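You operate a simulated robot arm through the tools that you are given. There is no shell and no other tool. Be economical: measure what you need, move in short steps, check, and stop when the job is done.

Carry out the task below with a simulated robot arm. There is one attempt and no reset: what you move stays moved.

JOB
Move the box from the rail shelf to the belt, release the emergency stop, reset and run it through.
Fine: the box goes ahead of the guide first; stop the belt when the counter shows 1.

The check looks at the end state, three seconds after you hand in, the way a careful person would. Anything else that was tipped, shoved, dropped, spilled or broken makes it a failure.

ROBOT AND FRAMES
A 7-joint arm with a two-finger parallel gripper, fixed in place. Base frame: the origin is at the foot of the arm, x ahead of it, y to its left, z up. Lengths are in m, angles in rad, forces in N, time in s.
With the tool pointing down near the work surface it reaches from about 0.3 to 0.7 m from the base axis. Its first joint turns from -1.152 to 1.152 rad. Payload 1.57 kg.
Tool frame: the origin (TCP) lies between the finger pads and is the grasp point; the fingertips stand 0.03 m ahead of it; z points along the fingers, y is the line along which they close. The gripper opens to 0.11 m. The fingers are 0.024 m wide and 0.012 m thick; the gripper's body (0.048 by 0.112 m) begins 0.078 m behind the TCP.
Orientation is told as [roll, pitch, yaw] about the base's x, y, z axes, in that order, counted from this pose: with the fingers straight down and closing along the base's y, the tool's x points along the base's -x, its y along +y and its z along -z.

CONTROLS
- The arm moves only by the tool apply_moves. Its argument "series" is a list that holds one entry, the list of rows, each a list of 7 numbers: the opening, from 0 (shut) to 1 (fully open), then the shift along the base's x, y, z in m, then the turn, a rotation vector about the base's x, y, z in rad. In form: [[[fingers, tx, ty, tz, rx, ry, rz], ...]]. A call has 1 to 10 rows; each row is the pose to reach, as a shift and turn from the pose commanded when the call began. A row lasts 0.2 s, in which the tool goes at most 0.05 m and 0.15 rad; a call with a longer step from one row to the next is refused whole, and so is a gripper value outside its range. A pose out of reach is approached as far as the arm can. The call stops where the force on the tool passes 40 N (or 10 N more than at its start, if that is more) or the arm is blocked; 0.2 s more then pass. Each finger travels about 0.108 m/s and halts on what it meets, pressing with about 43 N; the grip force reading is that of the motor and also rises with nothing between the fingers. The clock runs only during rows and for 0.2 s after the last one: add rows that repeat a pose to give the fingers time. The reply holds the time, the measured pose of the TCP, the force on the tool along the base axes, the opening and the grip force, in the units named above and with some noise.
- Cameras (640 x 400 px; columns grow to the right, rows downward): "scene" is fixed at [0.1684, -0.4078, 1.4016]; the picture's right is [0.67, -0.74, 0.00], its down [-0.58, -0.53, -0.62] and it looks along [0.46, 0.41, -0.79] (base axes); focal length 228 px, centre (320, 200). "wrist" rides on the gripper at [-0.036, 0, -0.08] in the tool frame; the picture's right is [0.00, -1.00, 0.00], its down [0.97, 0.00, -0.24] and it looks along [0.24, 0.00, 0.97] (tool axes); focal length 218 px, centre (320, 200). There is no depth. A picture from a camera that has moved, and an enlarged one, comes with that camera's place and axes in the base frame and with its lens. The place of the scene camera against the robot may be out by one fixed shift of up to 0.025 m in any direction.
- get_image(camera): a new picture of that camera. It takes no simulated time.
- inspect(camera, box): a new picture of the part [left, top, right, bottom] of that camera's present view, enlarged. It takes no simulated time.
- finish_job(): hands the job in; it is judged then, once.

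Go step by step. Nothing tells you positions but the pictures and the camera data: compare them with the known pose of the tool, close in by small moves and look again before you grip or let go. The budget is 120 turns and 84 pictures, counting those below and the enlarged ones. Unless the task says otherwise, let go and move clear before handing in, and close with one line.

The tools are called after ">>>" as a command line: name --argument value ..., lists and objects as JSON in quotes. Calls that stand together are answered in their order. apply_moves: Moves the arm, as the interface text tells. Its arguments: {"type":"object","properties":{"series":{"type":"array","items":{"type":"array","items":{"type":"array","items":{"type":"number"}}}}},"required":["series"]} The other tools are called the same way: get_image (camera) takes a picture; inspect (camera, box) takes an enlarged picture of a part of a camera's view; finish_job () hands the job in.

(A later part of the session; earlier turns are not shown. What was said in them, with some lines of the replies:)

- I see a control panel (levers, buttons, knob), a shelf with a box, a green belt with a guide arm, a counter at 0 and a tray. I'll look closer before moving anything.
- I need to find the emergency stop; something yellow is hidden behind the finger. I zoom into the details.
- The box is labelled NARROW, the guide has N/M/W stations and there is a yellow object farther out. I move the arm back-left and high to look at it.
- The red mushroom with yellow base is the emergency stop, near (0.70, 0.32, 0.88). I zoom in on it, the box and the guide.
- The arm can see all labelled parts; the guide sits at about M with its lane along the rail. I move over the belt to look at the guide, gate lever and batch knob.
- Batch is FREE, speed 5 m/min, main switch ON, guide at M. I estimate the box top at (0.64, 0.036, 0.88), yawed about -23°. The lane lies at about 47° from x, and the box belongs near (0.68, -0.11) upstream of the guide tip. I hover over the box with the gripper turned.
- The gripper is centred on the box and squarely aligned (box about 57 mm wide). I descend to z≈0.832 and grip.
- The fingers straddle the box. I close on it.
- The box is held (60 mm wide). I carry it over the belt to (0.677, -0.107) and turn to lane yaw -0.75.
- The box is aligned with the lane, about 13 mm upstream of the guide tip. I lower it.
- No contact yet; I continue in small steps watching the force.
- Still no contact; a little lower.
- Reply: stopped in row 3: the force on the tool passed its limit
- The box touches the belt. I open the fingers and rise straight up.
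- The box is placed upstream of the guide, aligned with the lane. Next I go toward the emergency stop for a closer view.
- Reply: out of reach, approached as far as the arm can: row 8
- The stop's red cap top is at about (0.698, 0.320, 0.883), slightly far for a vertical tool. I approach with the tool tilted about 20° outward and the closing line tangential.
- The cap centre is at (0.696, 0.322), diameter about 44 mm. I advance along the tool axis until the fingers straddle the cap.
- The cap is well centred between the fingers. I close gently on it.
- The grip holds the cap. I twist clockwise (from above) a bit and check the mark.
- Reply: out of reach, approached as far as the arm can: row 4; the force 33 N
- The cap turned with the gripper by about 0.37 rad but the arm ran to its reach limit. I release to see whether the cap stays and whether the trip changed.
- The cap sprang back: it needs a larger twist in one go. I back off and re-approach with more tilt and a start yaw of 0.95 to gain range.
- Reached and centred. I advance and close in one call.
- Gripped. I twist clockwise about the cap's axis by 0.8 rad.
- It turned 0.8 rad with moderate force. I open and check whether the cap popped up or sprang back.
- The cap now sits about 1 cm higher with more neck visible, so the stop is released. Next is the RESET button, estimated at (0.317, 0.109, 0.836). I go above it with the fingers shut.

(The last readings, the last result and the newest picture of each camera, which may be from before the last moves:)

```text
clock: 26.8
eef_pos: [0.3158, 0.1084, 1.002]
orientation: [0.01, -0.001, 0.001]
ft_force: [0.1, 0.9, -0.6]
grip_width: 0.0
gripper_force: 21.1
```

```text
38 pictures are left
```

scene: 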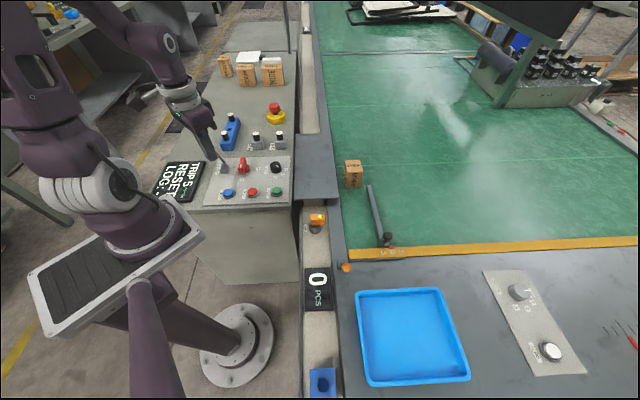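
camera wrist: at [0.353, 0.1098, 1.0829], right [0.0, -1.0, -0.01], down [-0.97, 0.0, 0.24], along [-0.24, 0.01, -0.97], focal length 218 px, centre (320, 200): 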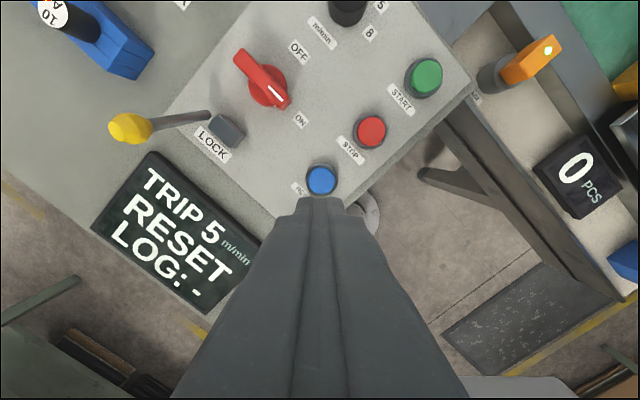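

RESET is directly below at (0.3155, 0.111), STOP at (0.369, 0.057), START at (0.421, 0.003). I descend to just above RESET.

>>> apply_moves --series '[[[0, 0, 0.001, -0.045, 0, 0, 0], [0, 0, 0.002, -0.09, 0, 0, 0], [0, 0, 0.002, -0.12, 0, 0, 0], [0, 0, 0.002, -0.128, 0, 0, 0]]]'

>>> get_image --camera "wrist"

```text
clock: 27.8
eef_pos: [0.3187, 0.1126, 0.8727]
orientation: [0.009, 0.001, 0.002]
ft_force: [-0.1, -0.5, 0.3]
grip_width: 0.0
gripper_force: 22.0
```

```text
37 pictures are left
camera wrist: at [0.3535, 0.1122, 0.9529], right [0.0, -1.0, -0.01], down [-0.97, 0.0, 0.24], along [-0.24, 0.01, -0.97], focal length 218 px, centre (320, 200)
```

wrist: 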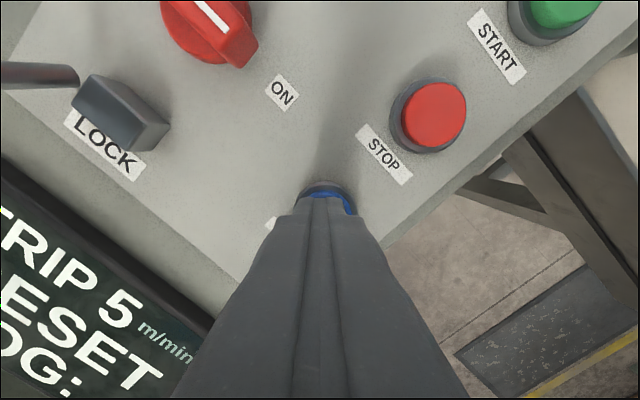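

The tip sits over RESET. I press in small steps.

>>> apply_moves --series '[[[0, 0, -0.002, -0.004, 0, 0, 0], [0, 0, -0.002, -0.008, 0, 0, 0], [0, 0, -0.002, -0.011, 0, 0, 0], [0, 0, -0.002, -0.014, 0, 0, 0], [0, 0, -0.002, -0.016, 0, 0, 0]]]'

>>> get_image --camera "wrist"

```text
clock: 28.6
eef_pos: [0.3171, 0.1101, 0.864]
orientation: [0.009, 0.0, 0.001]
ft_force: [-3.3, 0.4, 27.9]
grip_width: 0.0002
gripper_force: 21.4
stopped in row 4: the force on the tool passed its limit (the readings are from after the stop); the commanded pose is now the measured one
```

```text
36 pictures are left
camera wrist: at [0.3534, 0.1098, 0.9447], right [0.0, -1.0, -0.01], down [-0.97, 0.0, 0.24], along [-0.24, 0.01, -0.97], focal length 218 px, centre (320, 200)
```

wrist: 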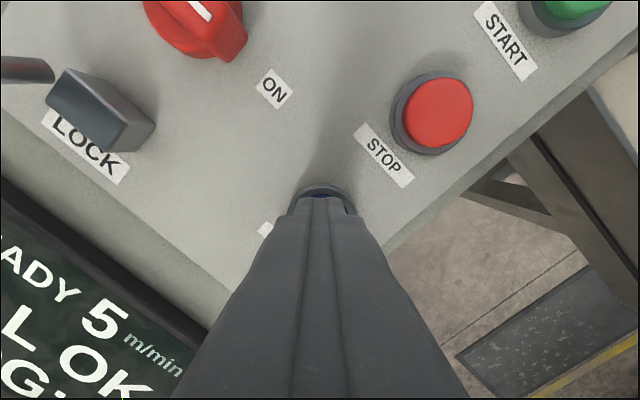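

The display switched to READY. I lift off, read it, and move over START.

>>> apply_moves --series '[[[0, 0, 0, 0.02, 0, 0, 0], [0, 0.015, -0.015, 0.05, 0, 0, 0], [0, 0.045, -0.045, 0.05, 0, 0, 0], [0, 0.075, -0.075, 0.05, 0, 0, 0], [0, 0.104, -0.106, 0.04, 0, 0, 0], [0, 0.104, -0.106, 0.03, 0, 0, 0]]]'

>>> get_image --camera "wrist"

>>> get_image --camera "scene"

```text
clock: 30.0
eef_pos: [0.4226, 0.0044, 0.8934]
orientation: [0.008, -0.002, 0.001]
ft_force: [-0.8, 0.1, 0.9]
grip_width: 0.0
gripper_force: 21.5
```

```text
35 pictures are left
camera wrist: at [0.4584, 0.0034, 0.9737], right [0.0, -1.0, -0.01], down [-0.97, 0.0, 0.24], along [-0.24, 0.01, -0.97], focal length 218 px, centre (320, 200)
```

wrist: 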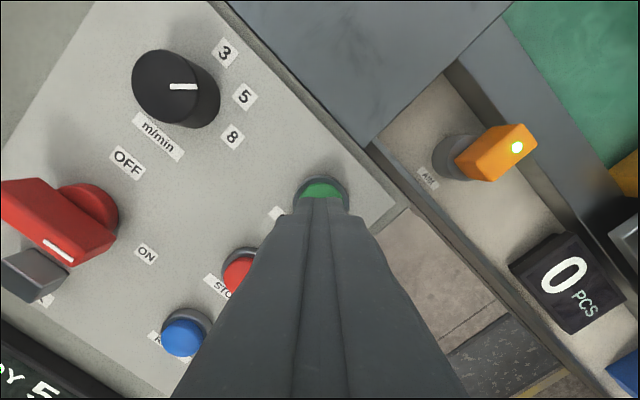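

```text
34 pictures are left
```

scene: 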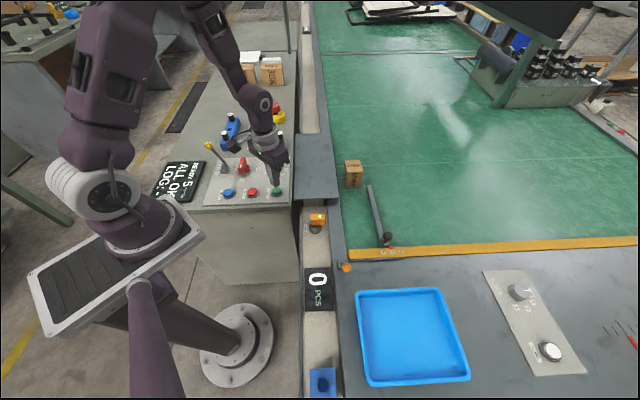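

The display reads READY, ALL OK, with counter 0. I press START.

>>> apply_moves --series '[[[0, -0.001, -0.001, -0.019, 0, 0, 0], [0, -0.001, -0.001, -0.026, 0, 0, 0], [0, -0.001, -0.001, -0.032, 0, 0, 0], [0, -0.001, -0.001, -0.034, 0, 0, 0]]]'

>>> get_image --camera "scene"

```text
clock: 30.8
eef_pos: [0.4204, 0.0021, 0.8632]
orientation: [0.01, -0.003, 0.0]
ft_force: [-5.8, -1.2, 27.1]
grip_width: 0.0
gripper_force: 21.3
stopped in row 4: the force on the tool passed its limit (the readings are from after the stop); the commanded pose is now the measured one
```

```text
33 pictures are left
```

scene: 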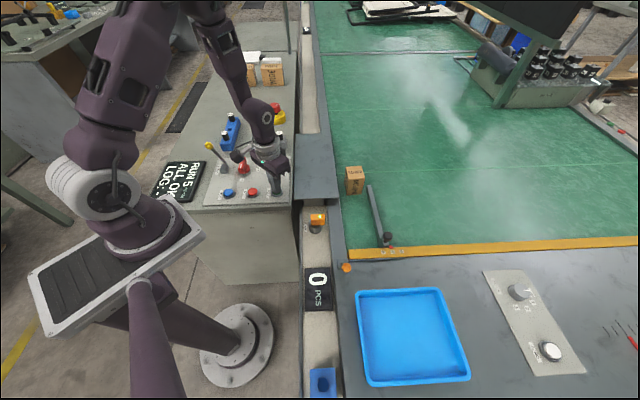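

RUN is displayed and the box is moving toward the guide. I move straight over to hover above STOP.

>>> apply_moves --series '[[[0, 0, 0, 0.02, 0, 0, 0], [0, -0.026, 0.0275, 0.02, 0, 0, 0], [0, -0.052, 0.055, 0.012, 0, 0, 0]]]'

>>> get_image --camera "scene"

>>> get_image --camera "wrist"

```text
clock: 31.6
eef_pos: [0.368, 0.0576, 0.8752]
orientation: [0.01, -0.003, -0.002]
ft_force: [-0.7, 0.0, 0.4]
grip_width: 0.0002
gripper_force: 21.3
```

```text
32 pictures are left
```

scene: 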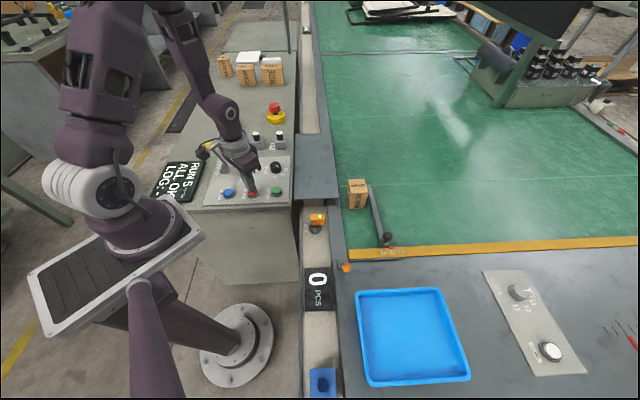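

```text
31 pictures are left
camera wrist: at [0.4041, 0.0579, 0.9555], right [0.0, -1.0, -0.01], down [-0.97, 0.0, 0.24], along [-0.24, 0.01, -0.97], focal length 218 px, centre (320, 200)
```

wrist: 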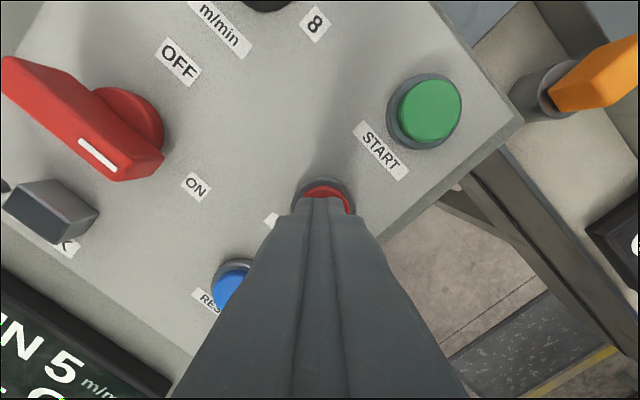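

Hovering over STOP. I check the box against the guide.

>>> inspect --camera "scene" --box '[300, 150, 420, 270]'

```text
3.33 times, centred on (360, 210) of scene
camera zoom: at [0.1684, -0.4079, 1.4016], right [0.67, -0.74, 0.0], down [-0.58, -0.53, -0.62], along [0.46, 0.41, -0.79], focal length 759 px, centre (187, 167)
```

zoom: 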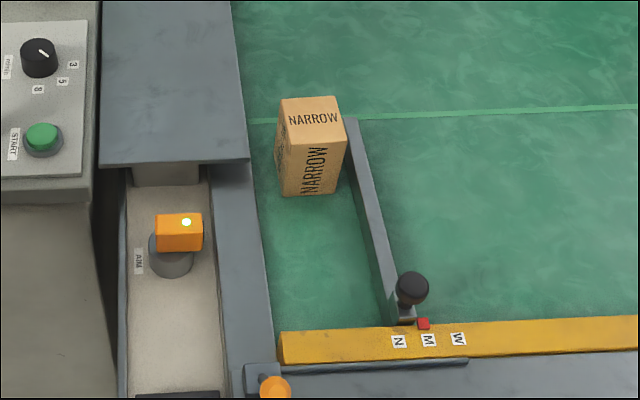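

The box is running in the lane beside the guide, ahead of the sensor. I wait a short step.

>>> apply_moves --series '[[[0, 0, 0, 0, 0, 0, 0], [0, 0, 0, 0, 0, 0, 0]]]'

>>> inspect --camera "scene" --box '[260, 150, 420, 310]'

```text
clock: 32.2
eef_pos: [0.3686, 0.0576, 0.8734]
orientation: [0.007, -0.003, 0.001]
ft_force: [0.1, 0.5, -0.3]
grip_width: 0.0004
gripper_force: 21.1
```

```text
2.50 times, centred on (340, 230) of scene
camera zoom: at [0.1684, -0.4078, 1.4016], right [0.67, -0.74, 0.0], down [-0.58, -0.53, -0.62], along [0.46, 0.41, -0.79], focal length 569 px, centre (270, 125)
```

zoom: 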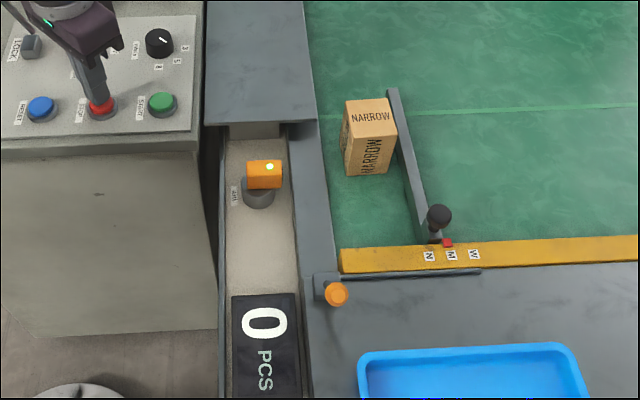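

Nearly at the sensor line; one more short step.

>>> apply_moves --series '[[[0, 0, 0, 0, 0, 0, 0]]]'

>>> inspect --camera "scene" --box '[260, 150, 420, 310]'

```text
clock: 32.6
eef_pos: [0.3673, 0.0574, 0.8742]
orientation: [0.008, -0.004, 0.0]
ft_force: [0.0, -0.4, 0.0]
grip_width: 0.0
gripper_force: 21.5
```

```text
2.50 times, centred on (340, 230) of scene
camera zoom: at [0.1684, -0.4078, 1.4016], right [0.67, -0.74, 0.0], down [-0.58, -0.53, -0.62], along [0.46, 0.41, -0.79], focal length 569 px, centre (270, 125)
```

zoom: 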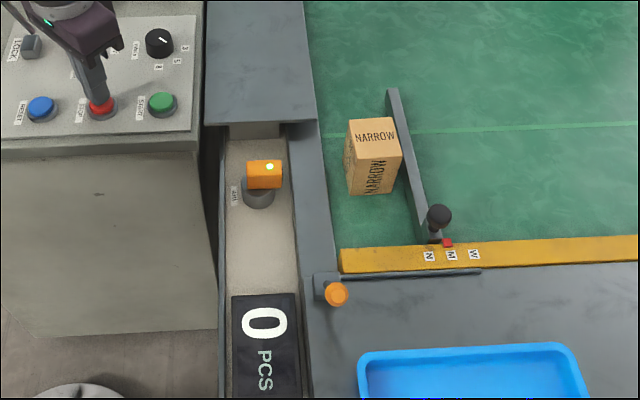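

Still 0 with room left before the yellow bar; I step again.

>>> apply_moves --series '[[[0, 0, 0, 0, 0, 0, 0]]]'

>>> inspect --camera "scene" --box '[260, 150, 420, 310]'

```text
clock: 33.0
eef_pos: [0.3687, 0.0584, 0.8738]
orientation: [0.009, -0.003, 0.0]
ft_force: [0.3, -0.7, -0.4]
grip_width: 0.0
gripper_force: 21.8
```

```text
2.50 times, centred on (340, 230) of scene
camera zoom: at [0.1684, -0.4078, 1.4016], right [0.67, -0.74, 0.0], down [-0.58, -0.53, -0.62], along [0.46, 0.41, -0.79], focal length 569 px, centre (270, 125)
```

zoom: 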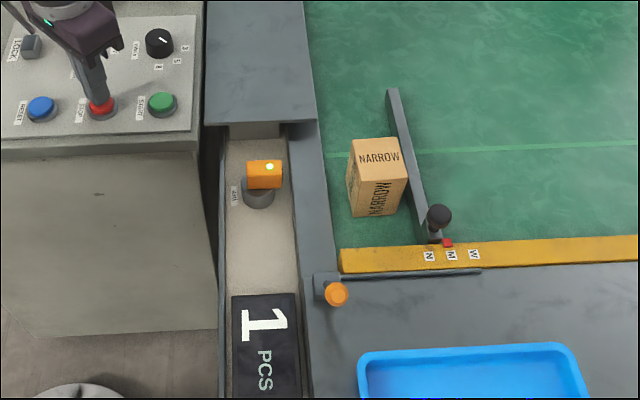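

The counter shows 1, so I press STOP now.

>>> apply_moves --series '[[[0, 0.001, -0.001, -0.013, 0, 0, 0], [0, 0.001, -0.001, -0.017, 0, 0, 0]]]'

>>> get_image --camera "scene"

```text
clock: 33.5
eef_pos: [0.3688, 0.0576, 0.8638]
orientation: [0.012, -0.009, -0.001]
ft_force: [-6.6, 0.2, 47.6]
grip_width: 0.0
gripper_force: 21.5
stopped in row 2: the force on the tool passed its limit (the readings are from after the stop); the commanded pose is now the measured one
```

```text
26 pictures are left
```

scene: 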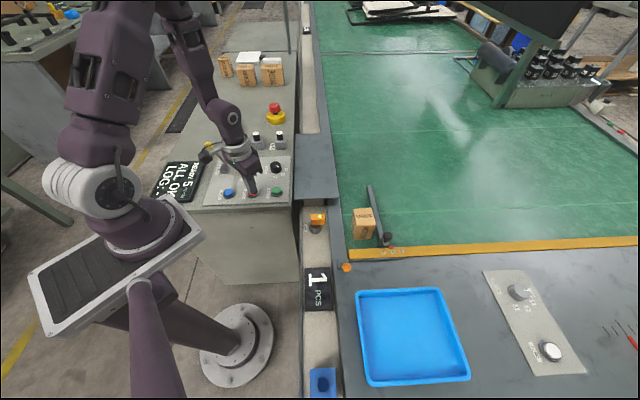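

The belt stopped (READY) with the counter at 1. I lift clear and check everything.

>>> apply_moves --series '[[[0, 0, 0, 0.03, 0, 0, 0], [0, 0, 0, 0.075, 0, 0, 0], [0, 0, 0, 0.12, 0, 0, 0], [0, 0, -0.03, 0.16, 0, 0, 0], [0, 0, -0.06, 0.2, 0, 0, 0], [0, 0, -0.06, 0.2, 0, 0, 0]]]'

>>> get_image --camera "scene"

>>> get_image --camera "wrist"

>>> inspect --camera "scene" --box '[140, 80, 400, 300]'

```text
clock: 35.0
eef_pos: [0.3692, -0.002, 1.0637]
orientation: [0.01, -0.005, -0.001]
ft_force: [0.2, -0.2, -0.3]
grip_width: 0.0005
gripper_force: 20.9
```

```text
25 pictures are left
```

scene: 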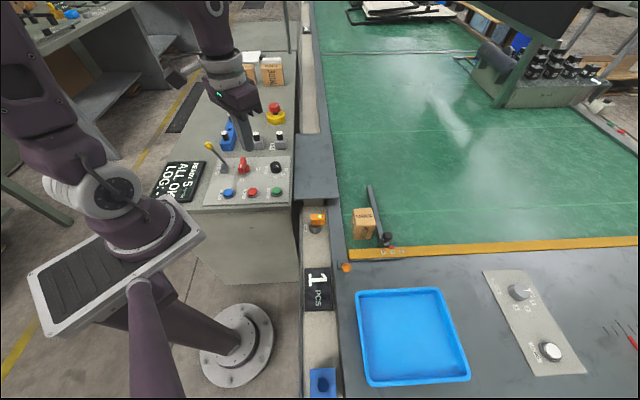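

```text
24 pictures are left
camera wrist: at [0.4051, -0.0033, 1.1451], right [0.0, -1.0, -0.01], down [-0.97, 0.0, 0.23], along [-0.23, 0.01, -0.97], focal length 218 px, centre (320, 200)
```

wrist: 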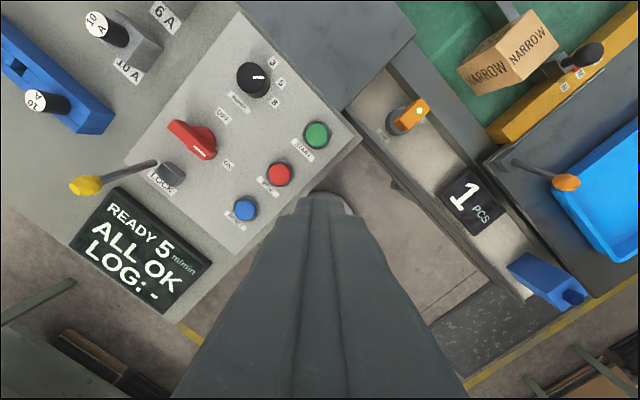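

```text
1.82 times, centred on (270, 190) of scene
camera zoom: at [0.1684, -0.4078, 1.4016], right [0.67, -0.74, 0.0], down [-0.58, -0.53, -0.62], along [0.46, 0.41, -0.79], focal length 414 px, centre (411, 218)
```

zoom: 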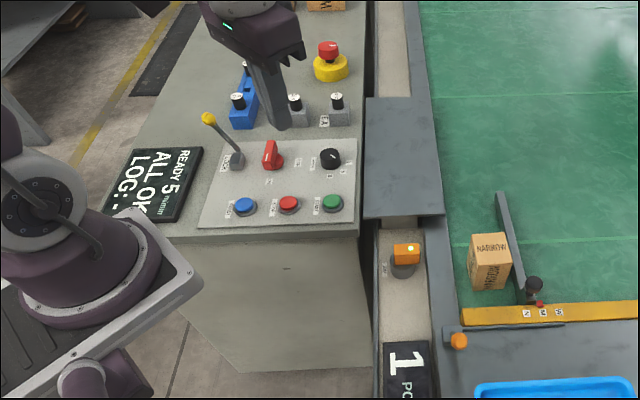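

The box stands upright in the lane, the counter shows 1, and the display reads READY, ALL OK with the belt stopped. The arm is clear and nothing else has moved, so I hand in.

>>> finish_job

```text
The job is handed in.
```

The job is done: I placed the box ahead of the guide, released the emergency stop, reset, and ran the belt until the counter showed 1. I then stopped it and moved the arm clear. I left the guide at M, although the box is labelled NARROW.
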